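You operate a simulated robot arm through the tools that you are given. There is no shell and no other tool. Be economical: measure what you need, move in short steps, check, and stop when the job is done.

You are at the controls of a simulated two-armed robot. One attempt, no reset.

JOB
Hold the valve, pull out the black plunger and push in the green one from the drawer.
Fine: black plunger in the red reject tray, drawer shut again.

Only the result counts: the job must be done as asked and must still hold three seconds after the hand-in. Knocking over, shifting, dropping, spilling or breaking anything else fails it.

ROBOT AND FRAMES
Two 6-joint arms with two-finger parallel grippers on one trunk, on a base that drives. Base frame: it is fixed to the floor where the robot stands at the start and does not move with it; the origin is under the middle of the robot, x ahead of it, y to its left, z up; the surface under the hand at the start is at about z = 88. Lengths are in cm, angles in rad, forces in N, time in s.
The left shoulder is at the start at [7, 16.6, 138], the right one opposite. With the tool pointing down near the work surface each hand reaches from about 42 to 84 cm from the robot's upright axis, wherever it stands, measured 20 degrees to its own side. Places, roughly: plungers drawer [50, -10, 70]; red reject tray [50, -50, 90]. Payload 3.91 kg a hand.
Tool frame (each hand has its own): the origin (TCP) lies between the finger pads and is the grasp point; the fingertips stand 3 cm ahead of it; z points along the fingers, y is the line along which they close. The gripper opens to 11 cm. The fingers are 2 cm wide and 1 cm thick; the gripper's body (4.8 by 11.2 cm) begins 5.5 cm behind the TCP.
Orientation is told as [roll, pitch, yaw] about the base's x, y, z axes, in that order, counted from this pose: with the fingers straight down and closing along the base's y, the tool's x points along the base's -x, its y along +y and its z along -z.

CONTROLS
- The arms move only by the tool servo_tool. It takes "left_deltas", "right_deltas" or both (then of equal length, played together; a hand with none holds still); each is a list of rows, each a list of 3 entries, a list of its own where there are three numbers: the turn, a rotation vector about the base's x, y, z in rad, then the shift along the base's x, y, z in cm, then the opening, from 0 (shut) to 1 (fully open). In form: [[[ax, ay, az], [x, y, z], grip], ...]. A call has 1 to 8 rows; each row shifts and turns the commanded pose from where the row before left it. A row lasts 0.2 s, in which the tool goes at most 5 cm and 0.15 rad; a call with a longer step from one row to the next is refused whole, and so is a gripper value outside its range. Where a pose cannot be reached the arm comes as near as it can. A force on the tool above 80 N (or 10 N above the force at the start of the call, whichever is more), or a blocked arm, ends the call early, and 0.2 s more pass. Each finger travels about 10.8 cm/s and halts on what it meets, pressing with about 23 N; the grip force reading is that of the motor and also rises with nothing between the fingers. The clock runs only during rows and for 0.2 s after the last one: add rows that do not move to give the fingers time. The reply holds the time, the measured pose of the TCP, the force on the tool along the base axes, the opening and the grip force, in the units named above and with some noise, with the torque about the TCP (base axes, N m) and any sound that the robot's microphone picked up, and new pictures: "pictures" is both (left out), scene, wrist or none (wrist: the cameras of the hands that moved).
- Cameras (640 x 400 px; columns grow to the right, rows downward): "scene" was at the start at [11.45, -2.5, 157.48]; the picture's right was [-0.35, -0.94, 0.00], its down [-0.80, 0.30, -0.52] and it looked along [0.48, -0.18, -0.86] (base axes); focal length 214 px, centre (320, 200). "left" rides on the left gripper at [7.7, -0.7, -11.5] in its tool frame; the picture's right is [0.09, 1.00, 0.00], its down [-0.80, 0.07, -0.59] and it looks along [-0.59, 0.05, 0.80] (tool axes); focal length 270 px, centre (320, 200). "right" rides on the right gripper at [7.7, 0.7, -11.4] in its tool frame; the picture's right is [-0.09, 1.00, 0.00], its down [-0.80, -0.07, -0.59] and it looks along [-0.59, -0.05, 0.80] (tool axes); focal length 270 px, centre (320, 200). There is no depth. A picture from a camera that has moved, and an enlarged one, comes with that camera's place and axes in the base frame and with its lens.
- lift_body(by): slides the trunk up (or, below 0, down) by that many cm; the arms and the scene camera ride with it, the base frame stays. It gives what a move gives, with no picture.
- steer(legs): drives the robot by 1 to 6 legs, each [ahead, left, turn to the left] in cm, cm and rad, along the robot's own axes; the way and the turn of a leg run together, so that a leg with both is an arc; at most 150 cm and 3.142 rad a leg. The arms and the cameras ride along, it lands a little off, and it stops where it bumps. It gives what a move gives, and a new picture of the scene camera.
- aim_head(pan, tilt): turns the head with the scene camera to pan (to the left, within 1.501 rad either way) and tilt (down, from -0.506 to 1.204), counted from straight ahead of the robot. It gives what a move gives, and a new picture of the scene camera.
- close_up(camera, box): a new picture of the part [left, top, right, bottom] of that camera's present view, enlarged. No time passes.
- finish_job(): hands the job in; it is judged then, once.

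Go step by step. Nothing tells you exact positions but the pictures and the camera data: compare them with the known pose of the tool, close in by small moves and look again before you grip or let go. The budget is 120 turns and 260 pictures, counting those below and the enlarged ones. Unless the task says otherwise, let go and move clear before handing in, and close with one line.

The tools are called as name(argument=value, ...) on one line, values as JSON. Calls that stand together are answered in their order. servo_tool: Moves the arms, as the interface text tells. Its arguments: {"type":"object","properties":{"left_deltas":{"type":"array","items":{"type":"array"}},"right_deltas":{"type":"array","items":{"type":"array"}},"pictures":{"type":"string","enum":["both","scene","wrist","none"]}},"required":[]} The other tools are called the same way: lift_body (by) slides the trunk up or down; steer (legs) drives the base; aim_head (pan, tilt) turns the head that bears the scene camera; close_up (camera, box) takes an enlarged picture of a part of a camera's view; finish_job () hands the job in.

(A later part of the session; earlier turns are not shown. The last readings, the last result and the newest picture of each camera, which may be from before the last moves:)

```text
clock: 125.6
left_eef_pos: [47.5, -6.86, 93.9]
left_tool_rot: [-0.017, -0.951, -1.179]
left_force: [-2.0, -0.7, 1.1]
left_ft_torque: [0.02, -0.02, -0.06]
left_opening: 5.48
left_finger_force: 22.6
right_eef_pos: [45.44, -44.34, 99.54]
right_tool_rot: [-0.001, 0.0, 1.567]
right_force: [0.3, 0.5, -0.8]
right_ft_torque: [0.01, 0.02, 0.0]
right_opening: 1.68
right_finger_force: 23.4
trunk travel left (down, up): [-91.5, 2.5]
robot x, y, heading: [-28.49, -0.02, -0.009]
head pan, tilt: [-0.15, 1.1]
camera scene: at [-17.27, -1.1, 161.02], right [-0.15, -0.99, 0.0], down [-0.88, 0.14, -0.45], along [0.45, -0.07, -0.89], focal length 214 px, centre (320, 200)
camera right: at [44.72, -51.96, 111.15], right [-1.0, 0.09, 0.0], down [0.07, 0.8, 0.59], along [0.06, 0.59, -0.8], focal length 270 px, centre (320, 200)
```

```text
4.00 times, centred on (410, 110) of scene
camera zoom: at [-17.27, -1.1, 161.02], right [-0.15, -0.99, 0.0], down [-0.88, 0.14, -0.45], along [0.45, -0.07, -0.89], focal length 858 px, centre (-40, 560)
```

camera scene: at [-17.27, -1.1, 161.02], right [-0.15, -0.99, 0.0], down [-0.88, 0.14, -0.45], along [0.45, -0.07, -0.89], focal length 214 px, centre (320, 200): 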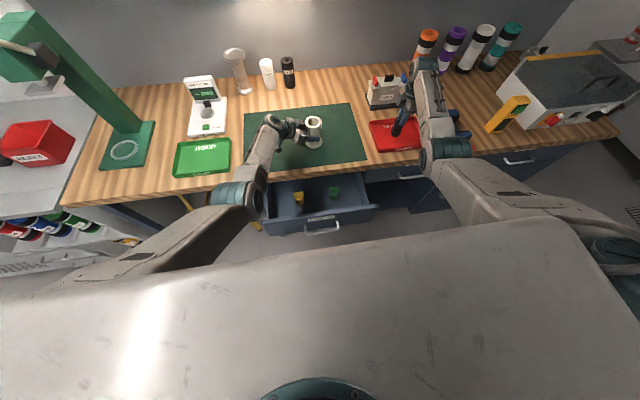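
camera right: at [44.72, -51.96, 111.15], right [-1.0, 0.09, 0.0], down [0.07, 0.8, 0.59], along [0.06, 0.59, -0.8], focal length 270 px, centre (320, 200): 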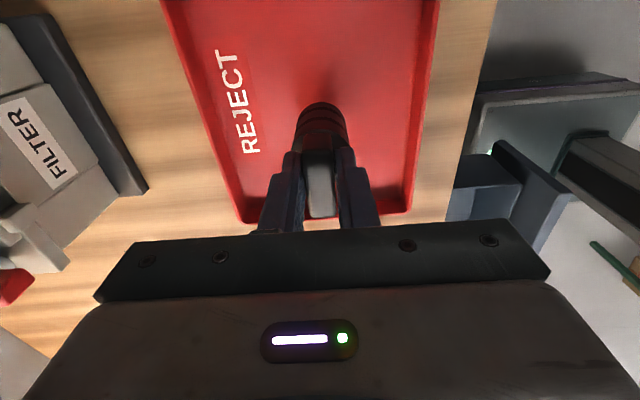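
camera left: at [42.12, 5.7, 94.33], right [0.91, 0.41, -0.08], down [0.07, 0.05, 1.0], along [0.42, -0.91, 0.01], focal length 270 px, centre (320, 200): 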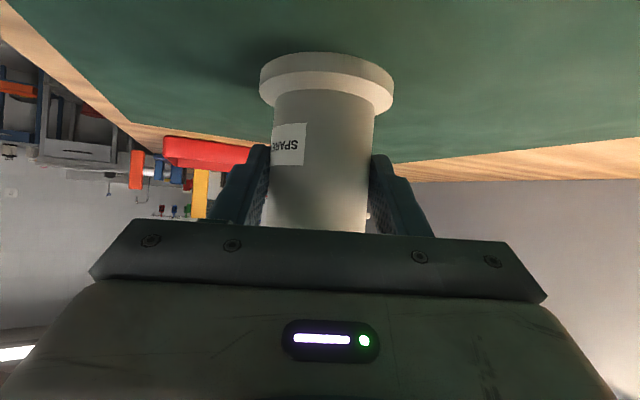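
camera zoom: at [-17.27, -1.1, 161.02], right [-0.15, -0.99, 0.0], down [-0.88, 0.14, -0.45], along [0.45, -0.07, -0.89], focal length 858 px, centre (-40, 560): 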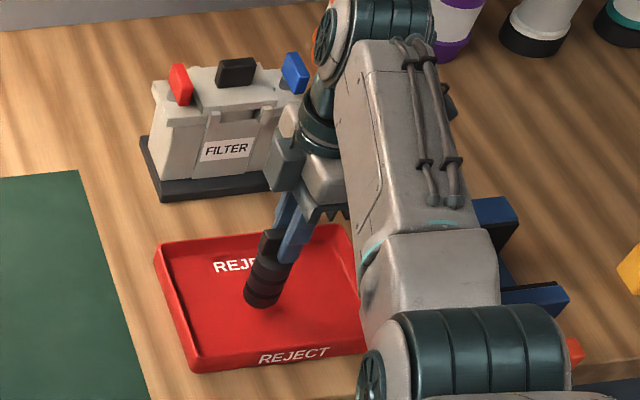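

It's over the tray with the bottom near the floor. Lowering gently until contact.

servo_tool(right_deltas=[[[0, 0, 0], [0, 0, -0.4], 0.0], [[0, 0, 0], [0, 0, -0.4], 0.0], [[0, 0, 0], [0, 0, 0], 0.0]], pictures="none")

```text
clock: 126.4
left_eef_pos: [47.55, -6.89, 94.02]
left_tool_rot: [-0.017, -0.95, -1.18]
left_force: [-2.0, 0.4, 0.9]
left_ft_torque: [-0.01, -0.09, -0.08]
left_opening: 5.46
left_finger_force: 22.4
right_eef_pos: [45.35, -44.17, 98.78]
right_tool_rot: [-0.003, 0.0, 1.568]
right_force: [-0.2, -0.3, -1.0]
right_ft_torque: [0.0, -0.01, -0.01]
right_opening: 1.68
right_finger_force: 23.0
trunk travel left (down, up): [-91.5, 2.5]
robot x, y, heading: [-28.4, 0.06, -0.002]
head pan, tilt: [-0.15, 1.1]
```

servo_tool(right_deltas=[[[0, 0, 0], [0, 0, -0.3], 0.0], [[0, 0, 0], [0, 0, -0.3], 0.0], [[0, 0, 0], [0, 0, 0], 0.0]], pictures="none")

close_up(camera="scene", box=[370, 95, 430, 155])

```text
clock: 127.2
left_eef_pos: [47.65, -6.97, 93.97]
left_tool_rot: [-0.018, -0.952, -1.18]
left_force: [0.2, -1.0, 0.5]
left_ft_torque: [-0.02, -0.1, -0.05]
left_opening: 5.5
left_finger_force: 22.6
right_eef_pos: [45.44, -44.2, 98.19]
right_tool_rot: [-0.001, 0.001, 1.568]
right_force: [-0.1, 0.7, -0.3]
right_ft_torque: [-0.02, -0.01, 0.03]
right_opening: 1.7
right_finger_force: 23.0
trunk travel left (down, up): [-91.5, 2.5]
robot x, y, heading: [-28.85, 0.11, -0.006]
head pan, tilt: [-0.15, 1.1]
```

```text
6.67 times, centred on (400, 125) of scene
camera zoom: at [-17.25, -1.11, 161.02], right [-0.15, -0.99, 0.0], down [-0.88, 0.14, -0.45], along [0.45, -0.07, -0.89], focal length 1430 px, centre (-213, 700)
```

zoom: 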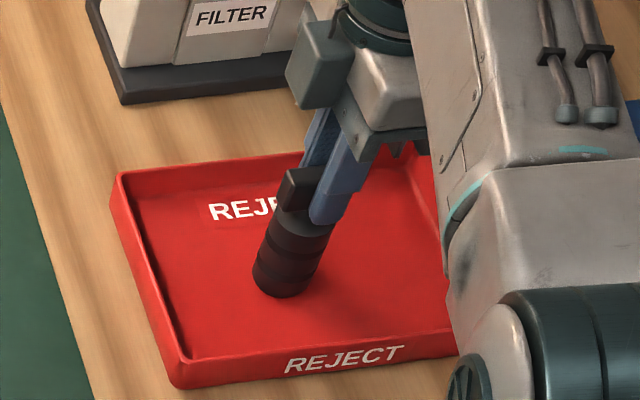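

servo_tool(right_deltas=[[[0, 0, 0], [0, 0, -0.3], 0.0], [[0, 0, 0], [0, 0, -0.3], 0.0], [[0, 0, 0], [0, 0, 0], 0.0]], pictures="none")

```text
clock: 128.0
left_eef_pos: [47.49, -6.88, 94.0]
left_tool_rot: [-0.014, -0.951, -1.18]
left_force: [-0.1, -0.6, 0.8]
left_ft_torque: [0.07, 0.02, -0.01]
left_opening: 5.48
left_finger_force: 23.2
right_eef_pos: [45.41, -44.02, 97.83]
right_tool_rot: [-0.005, 0.002, 1.569]
right_force: [-1.1, -3.6, 16.0]
right_ft_torque: [-0.01, 0.03, 0.01]
right_opening: 1.68
right_finger_force: 23.3
trunk travel left (down, up): [-91.5, 2.5]
robot x, y, heading: [-28.54, 0.18, -0.004]
head pan, tilt: [-0.15, 1.1]
```

Contact at 16 N. Releasing gradually and then lifting away.

servo_tool(right_deltas=[[[0, 0, 0], [0, 0, 0.2], 0.0], [[0, 0, 0], [0, 0, 0], 0.18], [[0, 0, 0], [0, 0, 0], 0.25], [[0, 0, 0], [0, 0, 0], 0.4], [[0, 0, 0], [0, 0, 2], 0.4], [[0, 0, 0], [0, 0, 4], 0.4], [[0, 0, 0], [0, 0, 4], 0.4], [[0, 0, 0], [0, 0, 3], 0.4]], pictures="both")

```text
clock: 129.8
left_eef_pos: [47.62, -6.84, 94.13]
left_tool_rot: [-0.018, -0.952, -1.179]
left_force: [0.9, 0.2, 1.1]
left_ft_torque: [0.11, -0.22, 0.0]
left_opening: 5.49
left_finger_force: 23.6
right_eef_pos: [45.4, -44.21, 110.83]
right_tool_rot: [-0.002, 0.003, 1.567]
right_force: [0.0, -0.2, 0.1]
right_ft_torque: [-0.03, -0.02, -0.03]
right_opening: 4.38
right_finger_force: 0.0
trunk travel left (down, up): [-91.5, 2.5]
robot x, y, heading: [-28.54, 0.35, -0.002]
head pan, tilt: [-0.15, 1.1]
camera scene: at [-17.24, -1.03, 161.01], right [-0.15, -0.99, 0.0], down [-0.88, 0.14, -0.45], along [0.45, -0.07, -0.89], focal length 214 px, centre (320, 200)
camera right: at [44.69, -51.91, 122.33], right [-1.0, 0.09, 0.0], down [0.07, 0.8, 0.59], along [0.06, 0.59, -0.8], focal length 270 px, centre (320, 200)
```

scene: 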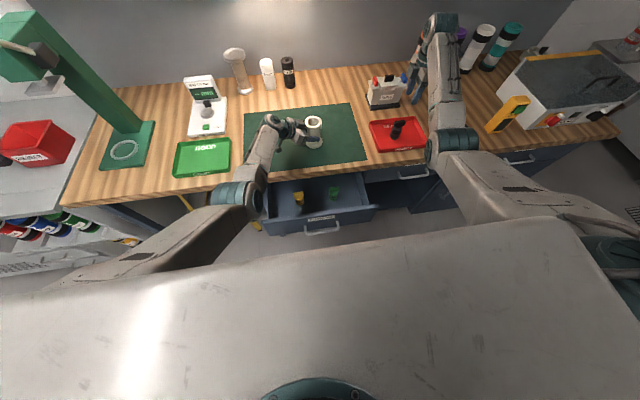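
right: 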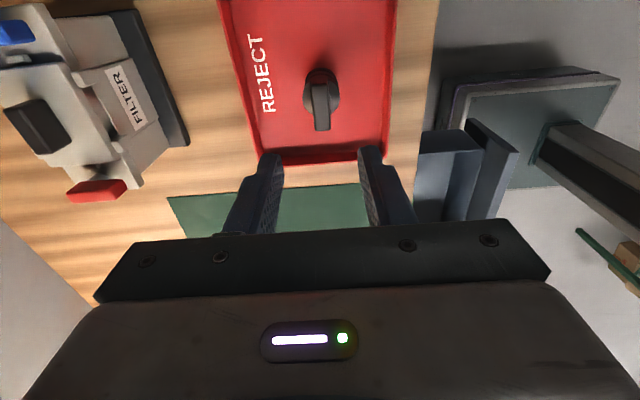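

The black plunger stands in the reject tray. Next I'll move the right hand above the drawer and look at the green plunger from the wrist.

servo_tool(right_deltas=[[[0, 0, 0], [-3, 3.5, 0], 0.5], [[0, 0, 0], [-3, 3.5, 0], 0.5], [[0, 0, 0], [-3, 3.5, 0], 0.5], [[0, 0, 0], [-3, 3.5, -1], 0.5], [[0, 0, 0], [-3, 3.5, -1], 0.5], [[0, 0, 0], [-3, 3.5, -1], 0.5], [[0, 0, 0], [-1, 3.5, -1], 0.5], [[0, 0, 0], [0, 0, 0], 0.5]], pictures="both")

```text
clock: 131.6
left_eef_pos: [47.58, -6.93, 94.0]
left_tool_rot: [-0.016, -0.95, -1.181]
left_force: [-0.8, 0.7, -0.6]
left_ft_torque: [0.06, -0.12, 0.08]
left_opening: 5.5
left_finger_force: 23.0
right_eef_pos: [31.52, -21.0, 100.05]
right_tool_rot: [-0.001, -0.001, 1.568]
right_force: [-0.1, -0.1, -0.3]
right_ft_torque: [0.02, -0.01, -0.02]
right_opening: 5.51
right_finger_force: 0.0
right hand out of reach, approached as far as the arm can: row 2, 3, 4, 5, 6
trunk travel left (down, up): [-91.5, 2.5]
robot x, y, heading: [-28.75, -0.11, -0.003]
head pan, tilt: [-0.15, 1.1]
camera scene: at [-17.29, -1.13, 161.02], right [-0.15, -0.99, 0.0], down [-0.88, 0.14, -0.45], along [0.45, -0.07, -0.89], focal length 214 px, centre (320, 200)
camera right: at [30.73, -28.79, 111.71], right [-1.0, 0.09, 0.0], down [0.07, 0.8, 0.59], along [0.06, 0.59, -0.8], focal length 270 px, centre (320, 200)
```

scene: 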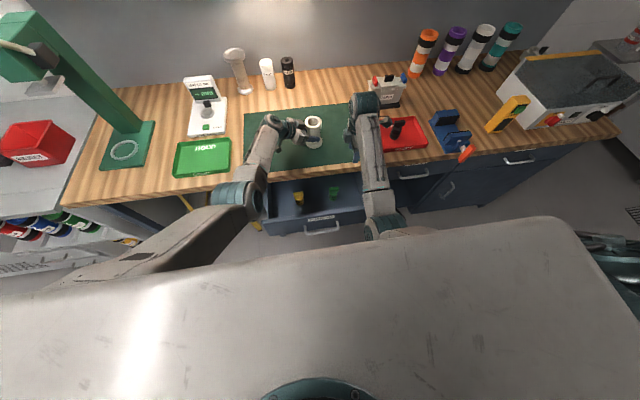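
right: 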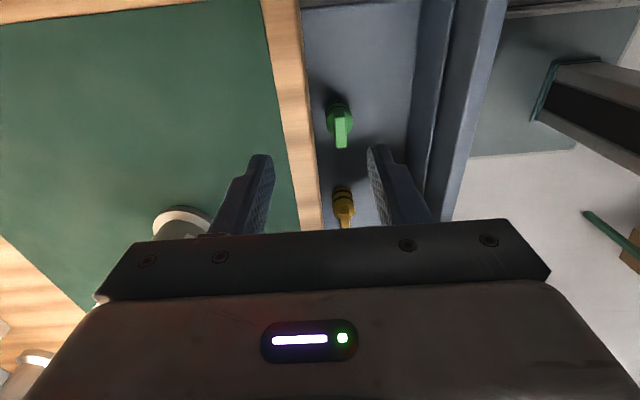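

The green plunger stands at about x=29.4, only 3.5 cm from the bench edge. I'll yaw the tool back to 0 so the gripper's narrow side faces the bench and it grips across the handle's width in y.

servo_tool(right_deltas=[[[0, 0, -0.144], [-0.2, 0.5, 0], 0.6], [[0, 0, -0.144], [-0.2, 0.5, 0], 0.6], [[0, 0, -0.144], [-0.2, 0.5, 0], 0.6], [[0, 0, -0.144], [-0.2, 0.5, 0], 0.6], [[0, 0, -0.144], [-0.2, 0.5, 0], 0.6], [[0, 0, -0.144], [-0.2, 0.5, 0], 0.6], [[0, 0, -0.144], [-0.2, 0.5, 0], 0.6], [[0, 0, -0.144], [-0.2, 0.5, 0], 0.6]], pictures="none")

servo_tool(right_deltas=[[[0, 0, -0.14], [-0.2, 0.5, 0], 0.6], [[0, 0, -0.14], [0, 0.5, 0], 0.6], [[0, 0, -0.135], [0, 0.5, 0], 0.6], [[0, 0, 0], [0, 0, 0], 0.6]], pictures="both")

```text
clock: 133.4
left_eef_pos: [47.5, -6.97, 93.99]
left_tool_rot: [-0.018, -0.951, -1.177]
left_force: [-0.5, -0.6, 0.8]
left_ft_torque: [0.08, -0.14, -0.09]
left_opening: 5.49
left_finger_force: 22.7
right_eef_pos: [30.14, -17.04, 100.17]
right_tool_rot: [-0.002, 0.0, 0.414]
right_force: [1.1, -0.4, -0.1]
right_ft_torque: [-0.01, -0.01, 0.03]
right_opening: 6.6
right_finger_force: 0.0
trunk travel left (down, up): [-91.5, 2.5]
robot x, y, heading: [-28.39, 0.03, 0.001]
head pan, tilt: [-0.15, 1.1]
```

```text
clock: 134.4
left_eef_pos: [47.7, -6.82, 94.11]
left_tool_rot: [-0.018, -0.951, -1.18]
left_force: [-0.9, -1.5, -0.6]
left_ft_torque: [0.05, -0.13, -0.03]
left_opening: 5.49
left_finger_force: 22.8
right_eef_pos: [29.92, -15.42, 99.96]
right_tool_rot: [0.0, 0.002, 0.0]
right_force: [0.1, -0.3, -0.2]
right_ft_torque: [-0.03, -0.03, 0.02]
right_opening: 6.6
right_finger_force: 0.0
trunk travel left (down, up): [-91.5, 2.5]
robot x, y, heading: [-28.48, 0.12, -0.0]
head pan, tilt: [-0.15, 1.1]
camera scene: at [-17.25, -1.07, 161.02], right [-0.15, -0.99, 0.0], down [-0.88, 0.14, -0.45], along [0.45, -0.07, -0.89], focal length 214 px, centre (320, 200)
camera right: at [22.13, -14.85, 111.64], right [0.09, 1.0, 0.0], down [0.8, -0.07, 0.59], along [0.59, -0.05, -0.8], focal length 270 px, centre (320, 200)
```

scene: 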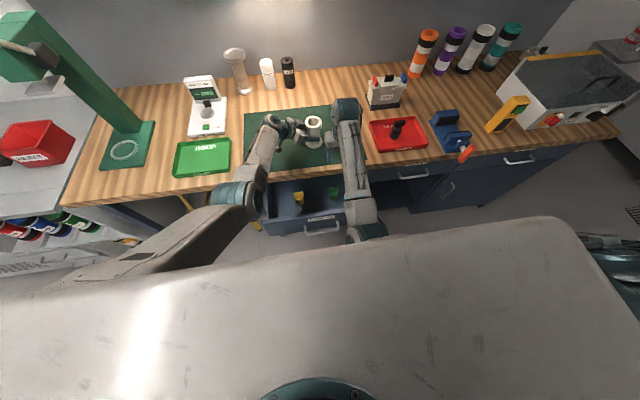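
right: 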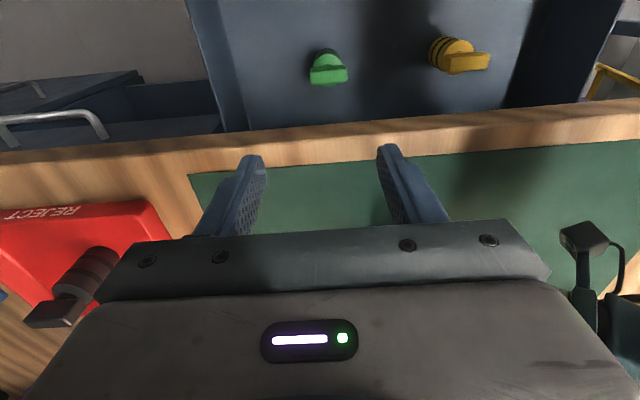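

Two wrist views agree: the green handle top is at [29.5, -14.4, 76.4]. I'll descend in stages with the fingers 6.6 cm apart.

servo_tool(right_deltas=[[[0, 0, 0], [-0.3, 0.5, -2], 0.6], [[0, 0, 0], [-0.3, 0.5, -2], 0.6], [[0, 0, 0], [0, 0, -3], 0.6], [[0, 0, 0], [0, 0, -3], 0.6], [[0, 0, 0], [0, 0, -3], 0.6], [[0, 0, 0], [0, 0, -2], 0.6], [[0, 0, 0], [0, 0, 0], 0.6]], pictures="both")

```text
clock: 136.0
left_eef_pos: [47.61, -6.83, 94.08]
left_tool_rot: [-0.018, -0.95, -1.181]
left_force: [0.1, 0.0, 0.4]
left_ft_torque: [0.04, -0.09, -0.03]
left_opening: 5.47
left_finger_force: 22.8
right_eef_pos: [29.35, -14.69, 84.99]
right_tool_rot: [0.001, -0.001, 0.002]
right_force: [0.3, 0.5, 0.0]
right_ft_torque: [-0.02, 0.05, -0.02]
right_opening: 6.61
right_finger_force: 0.0
trunk travel left (down, up): [-91.5, 2.5]
robot x, y, heading: [-28.46, 0.34, -0.002]
head pan, tilt: [-0.15, 1.1]
camera scene: at [-17.26, -1.07, 161.02], right [-0.15, -0.99, 0.0], down [-0.88, 0.14, -0.45], along [0.45, -0.07, -0.89], focal length 214 px, centre (320, 200)
camera right: at [21.52, -14.01, 96.59], right [0.09, 1.0, 0.0], down [0.8, -0.07, 0.59], along [0.59, -0.05, -0.8], focal length 270 px, centre (320, 200)
```

scene: 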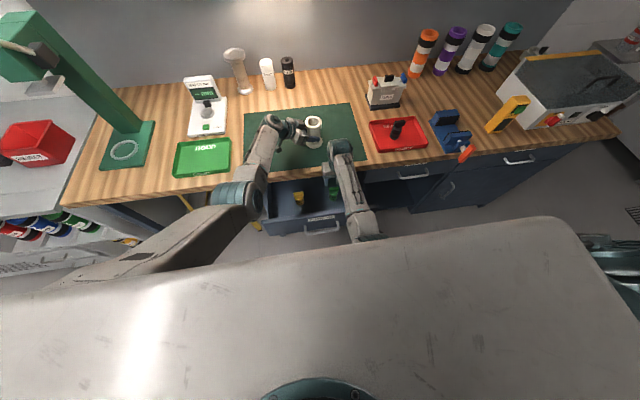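
right: 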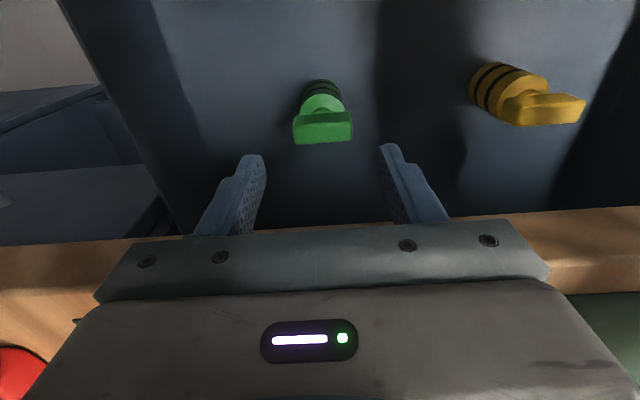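

Aligned. Lowering the rest of the way to TCP z≈77.2.

servo_tool(right_deltas=[[[0, 0, 0], [0, 0.2, -2], 0.6], [[0, 0, 0], [0, 0, -2], 0.6], [[0, 0, 0], [0, 0, -2], 0.6], [[0, 0, 0], [0, 0, -1], 0.6], [[0, 0, 0], [0, 0, -0.8], 0.6], [[0, 0, 0], [0, 0, 0], 0.6]], pictures="wrist")

```text
clock: 136.8
left_eef_pos: [46.64, -6.82, 94.38]
left_tool_rot: [-0.01, -0.952, -1.186]
left_force: [0.3, 0.1, -5.4]
left_ft_torque: [0.01, 0.04, 0.0]
left_opening: 5.48
left_finger_force: 22.4
right_eef_pos: [30.48, -14.37, 81.89]
right_tool_rot: [0.0, -0.046, -0.005]
right_force: [-37.7, -1.5, 59.0]
right_ft_torque: [-0.88, -3.58, -0.67]
right_opening: 6.58
right_finger_force: 0.1
trunk travel left (down, up): [-91.5, 2.5]
robot x, y, heading: [-28.65, 0.06, -0.007]
head pan, tilt: [-0.15, 1.1]
stopped in row 3 (right hand): the force on the tool passed its limit at 93 N (the readings are from after the stop); the commanded pose is now the measured one
camera right: at [22.03, -13.62, 93.18], right [0.09, 1.0, 0.0], down [0.77, -0.07, 0.63], along [0.63, -0.05, -0.78], focal length 270 px, centre (320, 200)
```

right: 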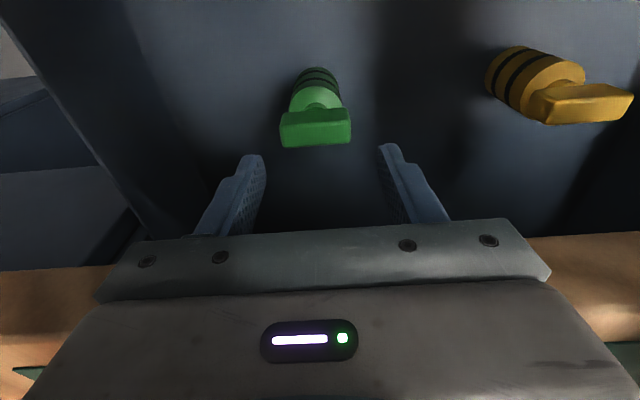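

The gripper body touched the bench edge, so I'm backing straight up. I'll check that the left hold returned to its place, then tilt the tool about 20° so its body leans away from the bench.

servo_tool(right_deltas=[[[0, 0, 0], [-0.5, 0, 1.5], 0.6], [[0, 0.045, 0], [-0.5, 0, 2], 0.6], [[0, 0, 0], [0, 0, 0], 0.6]], pictures="none")

close_up(camera="scene", box=[250, 90, 400, 230])

close_up(camera="left", box=[0, 0, 640, 400])

```text
clock: 137.6
left_eef_pos: [47.34, -6.8, 93.92]
left_tool_rot: [-0.016, -0.951, -1.178]
left_force: [-0.5, 0.2, 4.7]
left_ft_torque: [-0.08, -0.25, -0.04]
left_opening: 5.42
left_finger_force: 22.8
right_eef_pos: [29.51, -14.36, 84.48]
right_tool_rot: [0.0, 0.018, 0.0]
right_force: [0.1, -0.5, 0.1]
right_ft_torque: [-0.02, -0.01, 0.0]
right_opening: 6.61
right_finger_force: 0.1
trunk travel left (down, up): [-91.5, 2.5]
robot x, y, heading: [-28.64, 0.36, -0.005]
head pan, tilt: [-0.15, 1.1]
```

```text
2.86 times, centred on (325, 160) of scene
camera zoom: at [-17.37, -1.03, 161.02], right [-0.15, -0.99, 0.0], down [-0.88, 0.14, -0.45], along [0.45, -0.07, -0.89], focal length 613 px, centre (306, 314)
```

zoom: 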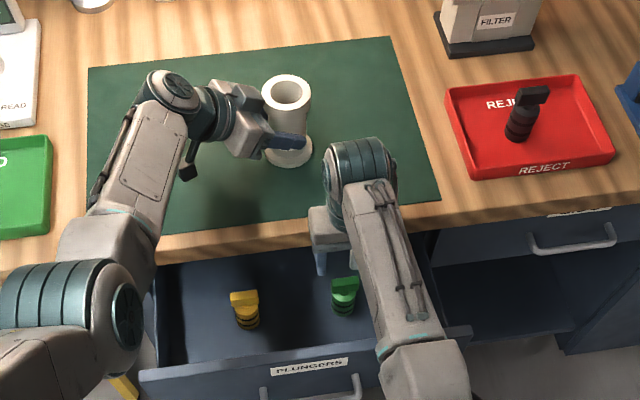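

```text
1.00 times, centred on (320, 200) of left (not enlarged: the box is as wide or as high as the picture)
camera zoom: at [42.0, 5.71, 94.3], right [0.91, 0.41, -0.08], down [0.07, 0.05, 1.0], along [0.42, -0.91, 0.01], focal length 270 px, centre (320, 200)
```

zoom: 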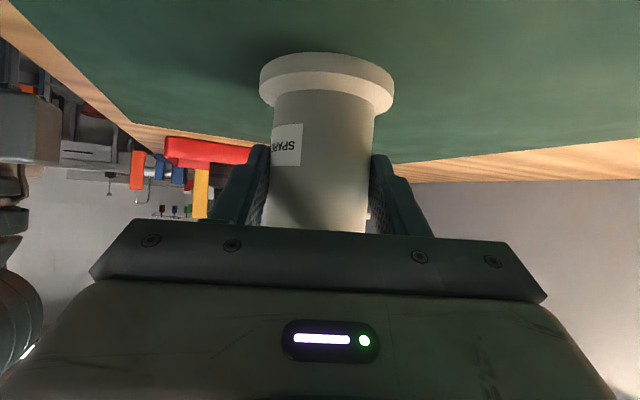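

The valve and left hold are fine, with only a momentary elastic shift. Now tilting the right tool by 0.36 rad and lowering again, slightly nearer the robot.

servo_tool(right_deltas=[[[0, -0.13, 0], [-0.4, 0, 0], 0.6], [[0, -0.13, 0], [-0.4, 0, 0], 0.6], [[0, -0.12, 0], [-0.2, 0, -0.5], 0.6], [[0, 0, 0], [0, 0, -1.5], 0.6], [[0, 0, 0], [0, 0, -1.5], 0.6], [[0, 0, 0], [0, 0, 0], 0.6]], pictures="wrist")

```text
clock: 139.0
left_eef_pos: [47.51, -6.91, 93.94]
left_tool_rot: [-0.019, -0.952, -1.181]
left_force: [-1.2, -0.6, 4.3]
left_ft_torque: [-0.11, -0.21, -0.09]
left_opening: 5.43
left_finger_force: 23.4
right_eef_pos: [28.53, -14.37, 81.06]
right_tool_rot: [0.0, -0.367, -0.003]
right_force: [-0.3, 0.3, -1.2]
right_ft_torque: [0.02, 0.03, -0.06]
right_opening: 6.6
right_finger_force: 0.0
trunk travel left (down, up): [-91.5, 2.5]
robot x, y, heading: [-28.54, -0.12, -0.004]
head pan, tilt: [-0.15, 1.1]
camera right: at [17.12, -13.73, 89.17], right [0.08, 1.0, 0.03], down [0.53, -0.07, 0.84], along [0.84, -0.05, -0.54], focal length 270 px, centre (320, 200)
```

right: 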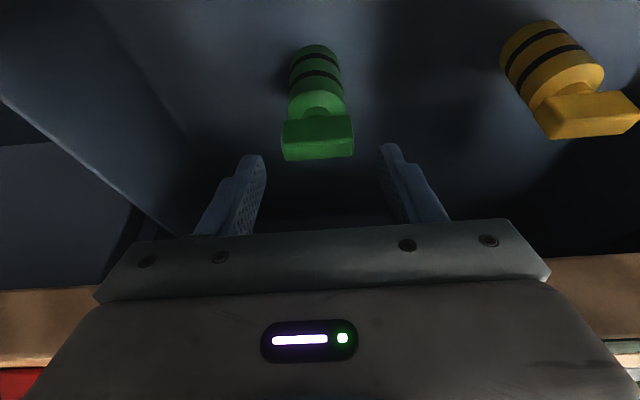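

No contact and well aligned. Lowering the last 3.8 cm.

servo_tool(right_deltas=[[[0, 0, 0], [0, 0, -1.5], 0.6], [[0, 0, 0], [0, 0, -1.3], 0.6], [[0, 0, 0], [0, 0, -1.0], 0.6], [[0, 0, 0], [0, 0, 0], 0.6]], pictures="wrist")

close_up(camera="right", box=[200, 40, 460, 240])

```text
clock: 140.0
left_eef_pos: [47.51, -6.84, 93.82]
left_tool_rot: [-0.017, -0.949, -1.179]
left_force: [-2.2, -0.3, 3.7]
left_ft_torque: [-0.11, -0.15, -0.06]
left_opening: 5.42
left_finger_force: 23.5
right_eef_pos: [28.49, -14.26, 77.31]
right_tool_rot: [0.001, -0.365, -0.003]
right_force: [0.1, 0.0, -0.1]
right_ft_torque: [-0.01, 0.03, -0.03]
right_opening: 6.64
right_finger_force: 0.0
trunk travel left (down, up): [-91.5, 2.5]
robot x, y, heading: [-28.64, 0.06, -0.007]
head pan, tilt: [-0.15, 1.1]
camera right: at [17.21, -13.72, 85.34], right [0.08, 1.0, 0.03], down [0.53, -0.07, 0.84], along [0.84, -0.05, -0.54], focal length 270 px, centre (320, 200)
```

right: 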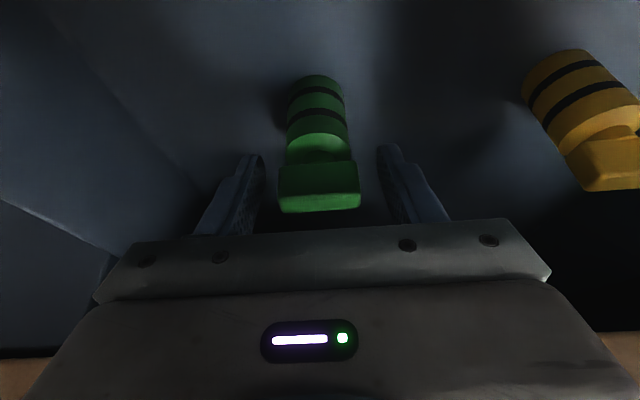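

```text
2.00 times, centred on (330, 140) of right
camera zoom: at [17.21, -13.72, 85.34], right [0.08, 1.0, 0.03], down [0.53, -0.07, 0.84], along [0.84, -0.05, -0.54], focal length 541 px, centre (300, 320)
```

zoom: 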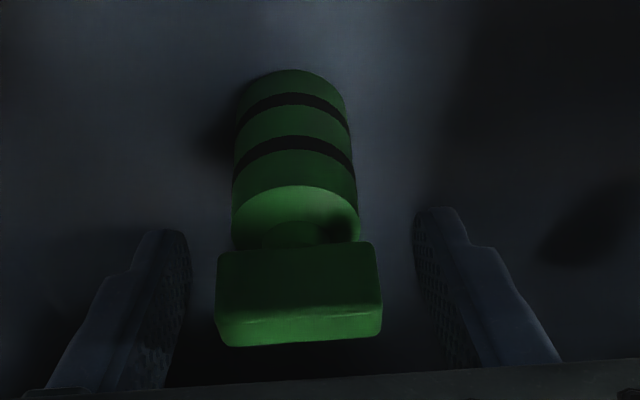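

The handle sits centred between the pads. Closing.

servo_tool(right_deltas=[[[0, 0, 0], [0, 0, 0], 0.45], [[0, 0, 0], [0, 0, 0], 0.35], [[0, 0, 0], [0, 0, 0], 0.2], [[0, 0, 0], [0, 0, 0], 0.2], [[0, 0, 0], [0, 0, 0], 0.2]], pictures="wrist")

```text
clock: 141.2
left_eef_pos: [47.47, -6.77, 93.97]
left_tool_rot: [-0.017, -0.951, -1.178]
left_force: [-1.1, -0.9, 3.4]
left_ft_torque: [-0.04, -0.15, -0.06]
left_opening: 5.45
left_finger_force: 23.0
right_eef_pos: [28.55, -14.35, 77.35]
right_tool_rot: [0.002, -0.366, -0.001]
right_force: [-0.1, -1.0, 1.1]
right_ft_torque: [-0.02, -0.05, -0.01]
right_opening: 4.38
right_finger_force: 23.0
trunk travel left (down, up): [-91.5, 2.5]
robot x, y, heading: [-28.77, 0.19, -0.005]
head pan, tilt: [-0.15, 1.1]
camera right: at [17.2, -13.73, 85.34], right [0.08, 1.0, 0.03], down [0.53, -0.07, 0.84], along [0.84, -0.05, -0.54], focal length 270 px, centre (320, 200)
```

right: 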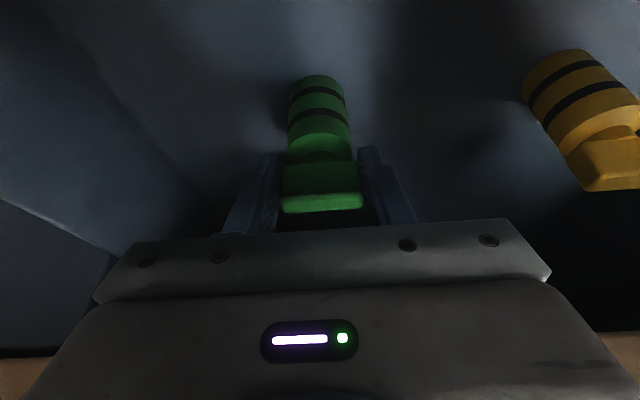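

The green plunger is gripped. Lifting it out with a slight drift away from the bench edge.

servo_tool(right_deltas=[[[0, 0, 0], [-0.5, 0, 1], 0.2], [[0, 0, 0], [-0.7, 0, 2], 0.2], [[0, 0, 0], [0, 0, 3], 0.2], [[0, 0, 0], [0, 0, 4], 0.2], [[0, 0, 0], [0, 0, 4], 0.2], [[0, 0, 0], [0, 0, 4], 0.2], [[0, 0, 0], [0, 0, 4], 0.2], [[0, 0, 0], [0, 0, 2], 0.2]], pictures="both")

```text
clock: 143.2
left_eef_pos: [47.52, -6.95, 93.88]
left_tool_rot: [-0.018, -0.949, -1.177]
left_force: [-3.1, -0.8, 1.6]
left_ft_torque: [0.14, -0.03, 0.05]
left_opening: 5.43
left_finger_force: 22.2
right_eef_pos: [26.54, -17.51, 99.9]
right_tool_rot: [-0.064, -0.345, 0.01]
right_force: [0.8, -0.5, -1.5]
right_ft_torque: [-0.02, 0.0, -0.02]
right_opening: 4.38
right_finger_force: 23.1
trunk travel left (down, up): [-91.5, 2.5]
robot x, y, heading: [-28.76, 0.18, -0.003]
head pan, tilt: [-0.15, 1.1]
stopped in row 8 (right hand): the arm was blocked; the commanded pose is now the measured one
camera scene: at [-17.34, -1.06, 161.02], right [-0.15, -0.99, 0.0], down [-0.88, 0.14, -0.45], along [0.45, -0.07, -0.89], focal length 214 px, centre (320, 200)
camera right: at [15.34, -16.23, 108.06], right [0.1, 0.99, -0.03], down [0.55, -0.03, 0.83], along [0.83, -0.1, -0.55], focal length 270 px, centre (320, 200)
```

scene: 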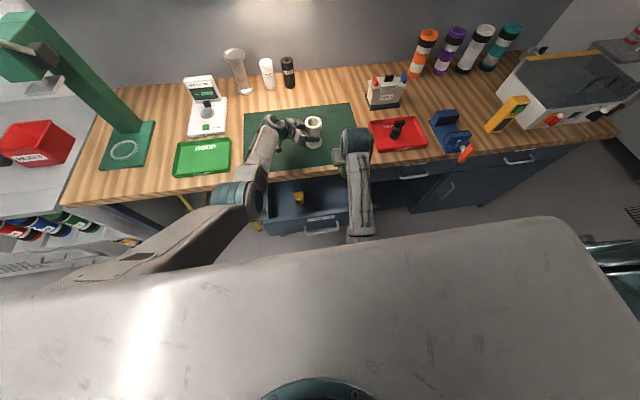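
right: 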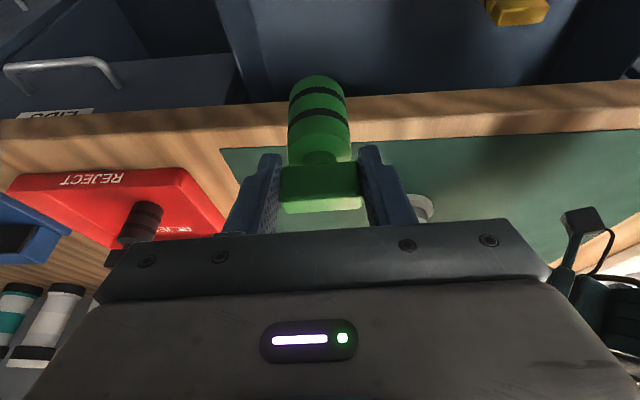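

It's clear of the drawer. Moving forward and up, staying to the right of the valve for now.

servo_tool(right_deltas=[[[0, 0, 0], [3.5, -0.2, 0.5], 0.2], [[0.03, 0, 0], [3.5, -0.2, 1.5], 0.2], [[0.03, -0.02, 0], [3.5, -0.2, 2.5], 0.2], [[0, 0, 0], [3.5, 0, 3], 0.2], [[0, 0, 0], [3.5, 0, 3], 0.2], [[0, 0, 0], [2, 0, 2], 0.2], [[0, 0, 0], [0, 0, 0], 0.2]], pictures="both")

```text
clock: 144.8
left_eef_pos: [47.58, -6.84, 93.92]
left_tool_rot: [-0.019, -0.95, -1.177]
left_force: [-1.1, 0.7, 3.8]
left_ft_torque: [0.02, -0.18, 0.0]
left_opening: 5.43
left_finger_force: 22.9
right_eef_pos: [45.97, -18.07, 112.33]
right_tool_rot: [0.004, -0.365, -0.013]
right_force: [0.3, 0.0, -1.1]
right_ft_torque: [0.04, 0.01, 0.0]
right_opening: 4.38
right_finger_force: 23.7
trunk travel left (down, up): [-91.5, 2.5]
robot x, y, heading: [-28.79, 0.23, -0.003]
head pan, tilt: [-0.15, 1.1]
camera scene: at [-17.31, -1.07, 161.02], right [-0.15, -0.99, 0.0], down [-0.88, 0.14, -0.45], along [0.45, -0.07, -0.89], focal length 214 px, centre (320, 200)
camera right: at [34.7, -17.25, 120.49], right [0.1, 0.99, 0.03], down [0.53, -0.08, 0.84], along [0.84, -0.06, -0.54], focal length 270 px, centre (320, 200)
```

scene: 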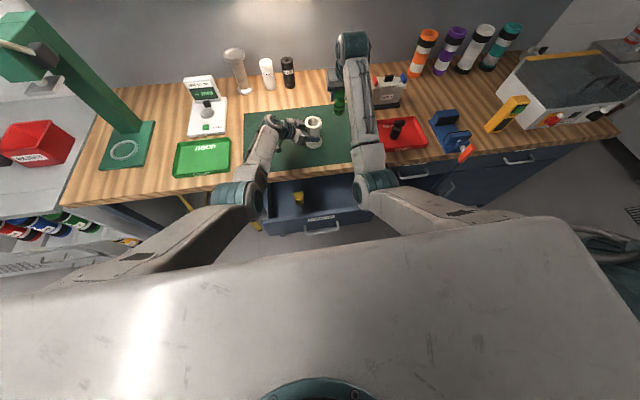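
right: 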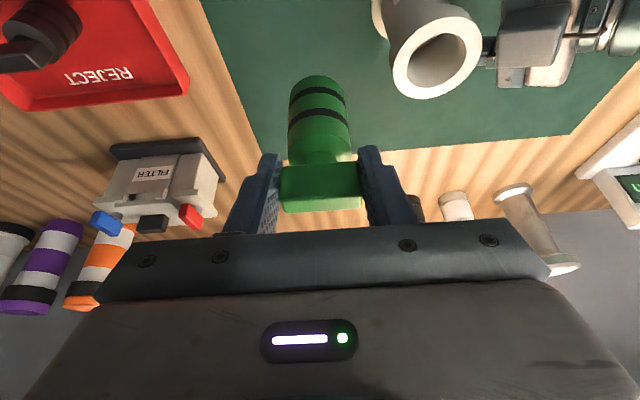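

Both the open valve bore and the plunger are visible. I'll take enlargements to measure the plunger's position in the grip and the bore centre.

close_up(camera="right", box=[260, 60, 380, 240])

close_up(camera="right", box=[360, 0, 500, 110])

close_up(camera="scene", box=[280, 60, 360, 160])

```text
2.22 times, centred on (320, 150) of right
camera zoom: at [34.7, -17.25, 120.49], right [0.1, 0.99, 0.03], down [0.53, -0.08, 0.84], along [0.84, -0.06, -0.54], focal length 601 px, centre (320, 311)
```

zoom: 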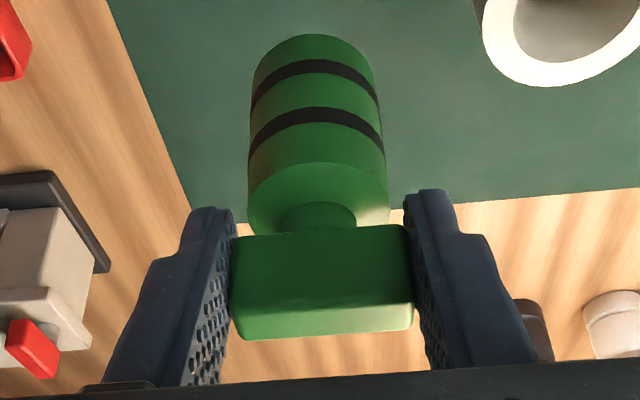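

```text
3.64 times, centred on (430, 55) of right
camera zoom: at [34.7, -17.25, 120.49], right [0.1, 0.99, 0.03], down [0.53, -0.08, 0.84], along [0.84, -0.06, -0.54], focal length 983 px, centre (-80, 727)
```

zoom: 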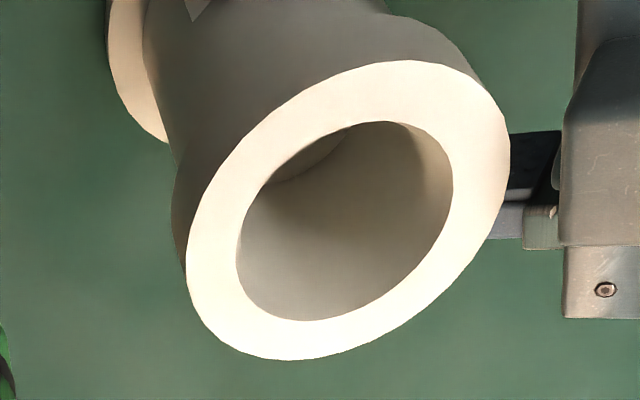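

```text
4.00 times, centred on (320, 110) of scene
camera zoom: at [-17.31, -1.07, 161.02], right [-0.15, -0.99, 0.0], down [-0.88, 0.14, -0.45], along [0.45, -0.07, -0.89], focal length 858 px, centre (320, 560)
```

zoom: 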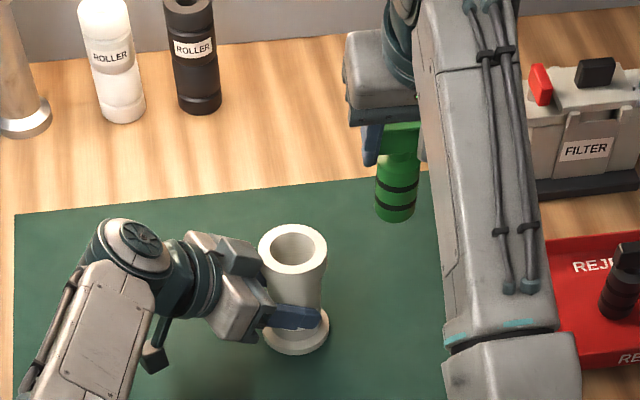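

The plunger axis sits about 1.3 cm ahead of the TCP in x and centred in y, and the bore centre is near [48.2, -8.3]. I'll bring it over the bore and look again from close above.

servo_tool(right_deltas=[[[0, 0, 0.013], [0.3, 3.2, 0], 0.2], [[0, 0, 0], [0.4, 3.3, 0], 0.2], [[0, 0, 0], [0.3, 3.3, 0], 0.2], [[0, 0, 0], [0, 0, -1.2], 0.2], [[0, 0, 0], [0, 0, -1.2], 0.2], [[0, 0, 0], [0, 0, 0], 0.2]], pictures="wrist")

close_up(camera="scene", box=[290, 70, 350, 150])

close_up(camera="right", box=[240, 0, 400, 220])

close_up(camera="left", box=[200, 0, 440, 250])

```text
clock: 146.2
left_eef_pos: [47.43, -6.86, 93.94]
left_tool_rot: [-0.017, -0.949, -1.181]
left_force: [0.7, -0.5, 4.6]
left_ft_torque: [-0.05, -0.23, -0.06]
left_opening: 5.45
left_finger_force: 22.7
right_eef_pos: [47.12, -8.17, 109.95]
right_tool_rot: [0.002, -0.366, -0.003]
right_force: [0.1, 0.5, -1.7]
right_ft_torque: [0.04, -0.02, -0.01]
right_opening: 4.4
right_finger_force: 23.1
trunk travel left (down, up): [-91.5, 2.5]
robot x, y, heading: [-28.58, -0.17, -0.006]
head pan, tilt: [-0.15, 1.1]
camera right: at [35.77, -7.52, 117.91], right [0.08, 1.0, 0.03], down [0.53, -0.07, 0.84], along [0.84, -0.05, -0.54], focal length 270 px, centre (320, 200)
```

right: 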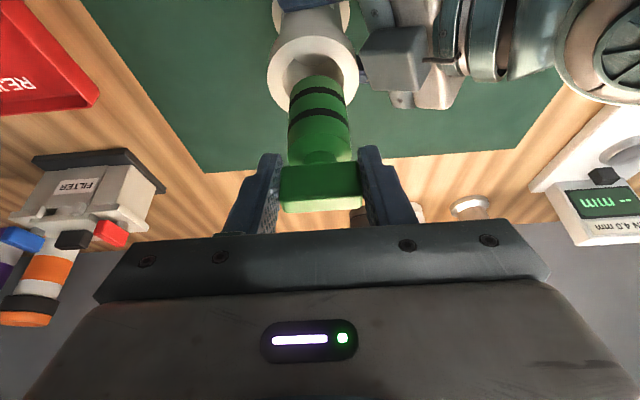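

```text
5.00 times, centred on (320, 110) of scene
camera zoom: at [-17.31, -1.07, 161.02], right [-0.15, -0.99, 0.0], down [-0.88, 0.14, -0.45], along [0.45, -0.07, -0.89], focal length 1072 px, centre (320, 650)
```

zoom: 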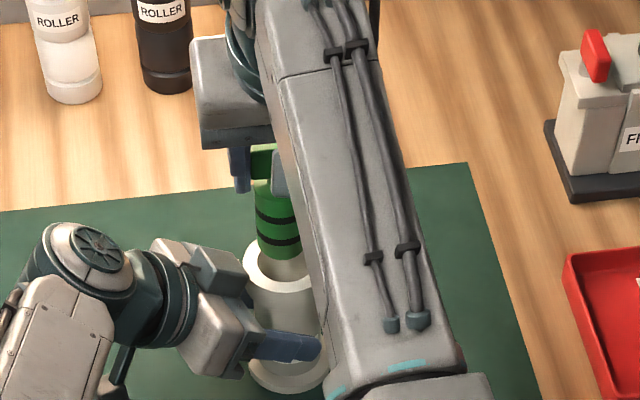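

```text
1.82 times, centred on (320, 110) of right
camera zoom: at [35.77, -7.52, 117.91], right [0.08, 1.0, 0.03], down [0.53, -0.07, 0.84], along [0.84, -0.05, -0.54], focal length 491 px, centre (320, 364)
```

zoom: 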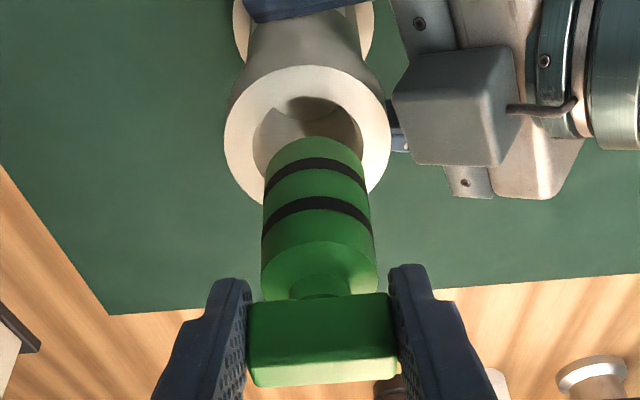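

```text
1.60 times, centred on (320, 125) of left
camera zoom: at [42.04, 5.68, 94.29], right [0.91, 0.41, -0.08], down [0.07, 0.05, 1.0], along [0.42, -0.91, 0.01], focal length 432 px, centre (320, 320)
```

zoom: 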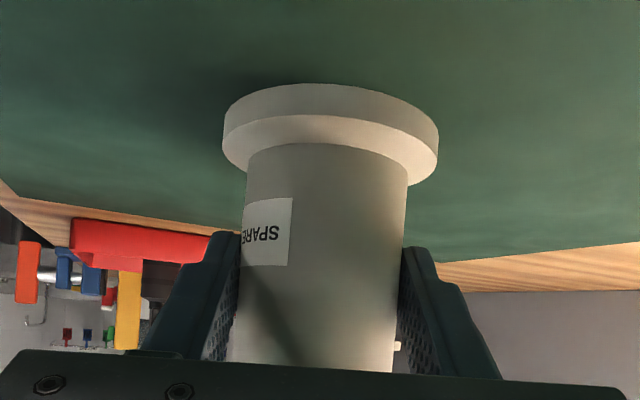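

The plunger bottom is about 0.2 cm too far in both x and y. I'll correct that and lower slowly to the bore entry, watching forces.

servo_tool(right_deltas=[[[0, 0, 0], [-0.2, -0.18, 0], 0.2], [[0, 0, 0], [0, 0, -0.5], 0.2], [[0, 0, 0], [0, 0, -0.5], 0.2], [[0, 0, 0], [0, 0, -0.5], 0.2], [[0, 0, 0], [0, 0, -0.5], 0.2], [[0, 0, 0], [0, 0, 0], 0.2]], pictures="wrist")

close_up(camera="right", box=[240, 0, 400, 220])

```text
clock: 147.6
left_eef_pos: [47.52, -6.88, 93.91]
left_tool_rot: [-0.017, -0.949, -1.178]
left_force: [0.5, -0.6, 5.3]
left_ft_torque: [-0.04, -0.2, -0.05]
left_opening: 5.42
left_finger_force: 23.0
right_eef_pos: [46.75, -8.27, 107.83]
right_tool_rot: [0.004, -0.369, 0.0]
right_force: [-0.5, -0.9, -1.4]
right_ft_torque: [0.02, 0.02, 0.02]
right_opening: 4.38
right_finger_force: 23.5
trunk travel left (down, up): [-91.5, 2.5]
robot x, y, heading: [-28.66, -0.1, -0.001]
head pan, tilt: [-0.15, 1.1]
camera right: at [35.46, -7.68, 115.98], right [0.08, 1.0, 0.03], down [0.54, -0.07, 0.84], along [0.84, -0.05, -0.54], focal length 270 px, centre (320, 200)
```

right: 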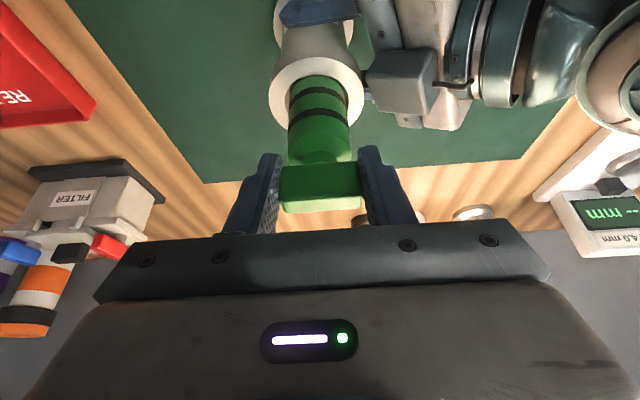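

```text
1.82 times, centred on (320, 110) of right
camera zoom: at [35.46, -7.68, 115.98], right [0.08, 1.0, 0.03], down [0.54, -0.07, 0.84], along [0.84, -0.05, -0.54], focal length 491 px, centre (320, 364)
```

zoom: 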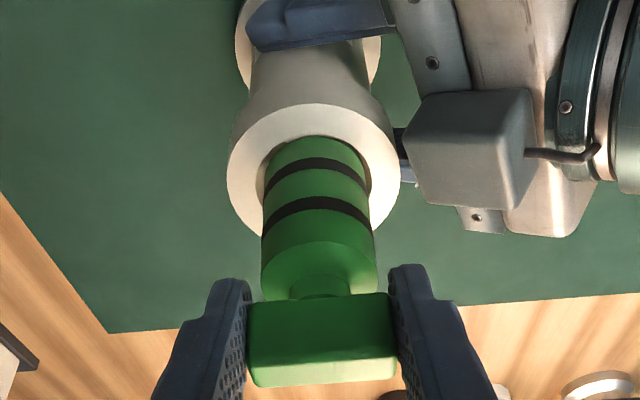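

No force yet, and it's centred in y. I'll shift x by +0.15 and keep lowering.

servo_tool(right_deltas=[[[0, 0, 0], [0.15, 0, -0.2], 0.2], [[0, 0, 0], [0, 0, -0.5], 0.2], [[0, 0, 0], [0, 0, -0.5], 0.2], [[0, 0, 0], [0, 0, -0.5], 0.2], [[0, 0, 0], [0, 0, 0], 0.2]], pictures="wrist")

```text
clock: 148.8
left_eef_pos: [47.49, -6.87, 93.84]
left_tool_rot: [-0.017, -0.95, -1.178]
left_force: [0.4, 0.0, 6.4]
left_ft_torque: [-0.09, -0.28, -0.11]
left_opening: 5.44
left_finger_force: 23.1
right_eef_pos: [47.04, -8.47, 106.2]
right_tool_rot: [0.002, -0.367, -0.002]
right_force: [2.7, -0.4, -0.2]
right_ft_torque: [-0.05, -0.11, 0.04]
right_opening: 4.36
right_finger_force: 23.0
trunk travel left (down, up): [-91.5, 2.5]
robot x, y, heading: [-28.71, -0.09, -0.002]
head pan, tilt: [-0.15, 1.1]
camera right: at [35.61, -7.75, 114.29], right [0.08, 1.0, 0.03], down [0.54, -0.07, 0.84], along [0.84, -0.05, -0.54], focal length 270 px, centre (320, 200)
```

right: 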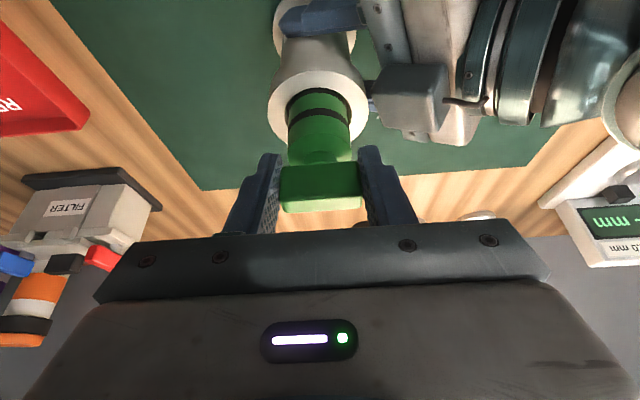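

It's entering the bore with only a few newtons sideways. Continuing down.

servo_tool(right_deltas=[[[0, 0, 0], [0.05, 0.05, -0.5], 0.2], [[0, 0, 0], [0, 0, -0.5], 0.2], [[0, 0, 0], [0, 0, -0.5], 0.2], [[0, 0, 0], [0, 0, -0.5], 0.2], [[0, 0, 0], [0, 0, 0], 0.2]], pictures="wrist")

```text
clock: 150.0
left_eef_pos: [47.44, -6.86, 94.04]
left_tool_rot: [-0.019, -0.95, -1.177]
left_force: [-2.8, 2.1, 6.5]
left_ft_torque: [-0.18, -0.27, -0.1]
left_opening: 5.42
left_finger_force: 23.2
right_eef_pos: [47.08, -8.33, 104.36]
right_tool_rot: [0.001, -0.369, -0.003]
right_force: [7.3, -3.7, 1.8]
right_ft_torque: [-0.22, -0.52, -0.02]
right_opening: 4.38
right_finger_force: 22.8
trunk travel left (down, up): [-91.5, 2.5]
robot x, y, heading: [-28.78, -0.07, -0.001]
head pan, tilt: [-0.15, 1.1]
camera right: at [35.68, -7.7, 112.39], right [0.08, 1.0, 0.03], down [0.53, -0.07, 0.84], along [0.84, -0.05, -0.54], focal length 270 px, centre (320, 200)
```

right: 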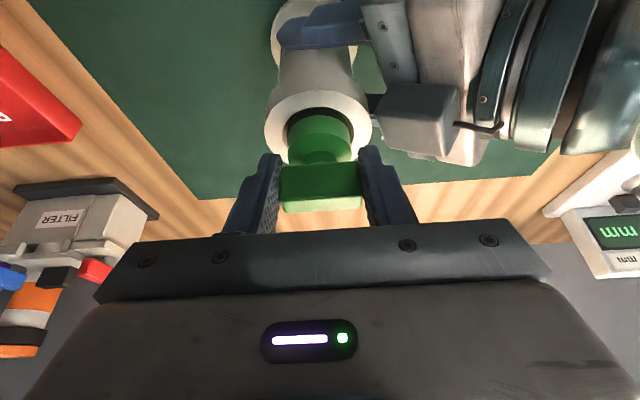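

servo_tool(right_deltas=[[[0, 0, 0], [0.2, -0.1, -0.3], 0.2], [[0, 0, 0], [0, 0, -0.4], 0.2], [[0, 0, 0], [0, 0, -0.4], 0.2], [[0, 0, 0], [0, 0, -0.3], 0.2], [[0, 0, 0], [0, 0, 0], 0.2]], pictures="wrist")

```text
clock: 151.2
left_eef_pos: [47.5, -6.91, 94.07]
left_tool_rot: [-0.016, -0.948, -1.179]
left_force: [3.4, -0.4, 1.5]
left_ft_torque: [0.05, -0.14, -0.01]
left_opening: 5.42
left_finger_force: 23.1
right_eef_pos: [47.23, -8.32, 102.82]
right_tool_rot: [0.004, -0.367, 0.001]
right_force: [-0.2, 0.1, 6.1]
right_ft_torque: [-0.03, -0.06, 0.0]
right_opening: 4.39
right_finger_force: 23.3
trunk travel left (down, up): [-91.5, 2.5]
robot x, y, heading: [-28.35, 0.25, 0.001]
head pan, tilt: [-0.15, 1.1]
camera right: at [35.87, -7.77, 110.94], right [0.08, 1.0, 0.03], down [0.53, -0.07, 0.84], along [0.84, -0.05, -0.54], focal length 270 px, centre (320, 200)
```

right: 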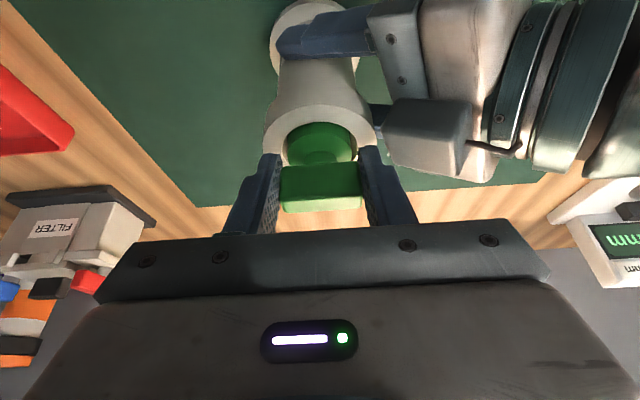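

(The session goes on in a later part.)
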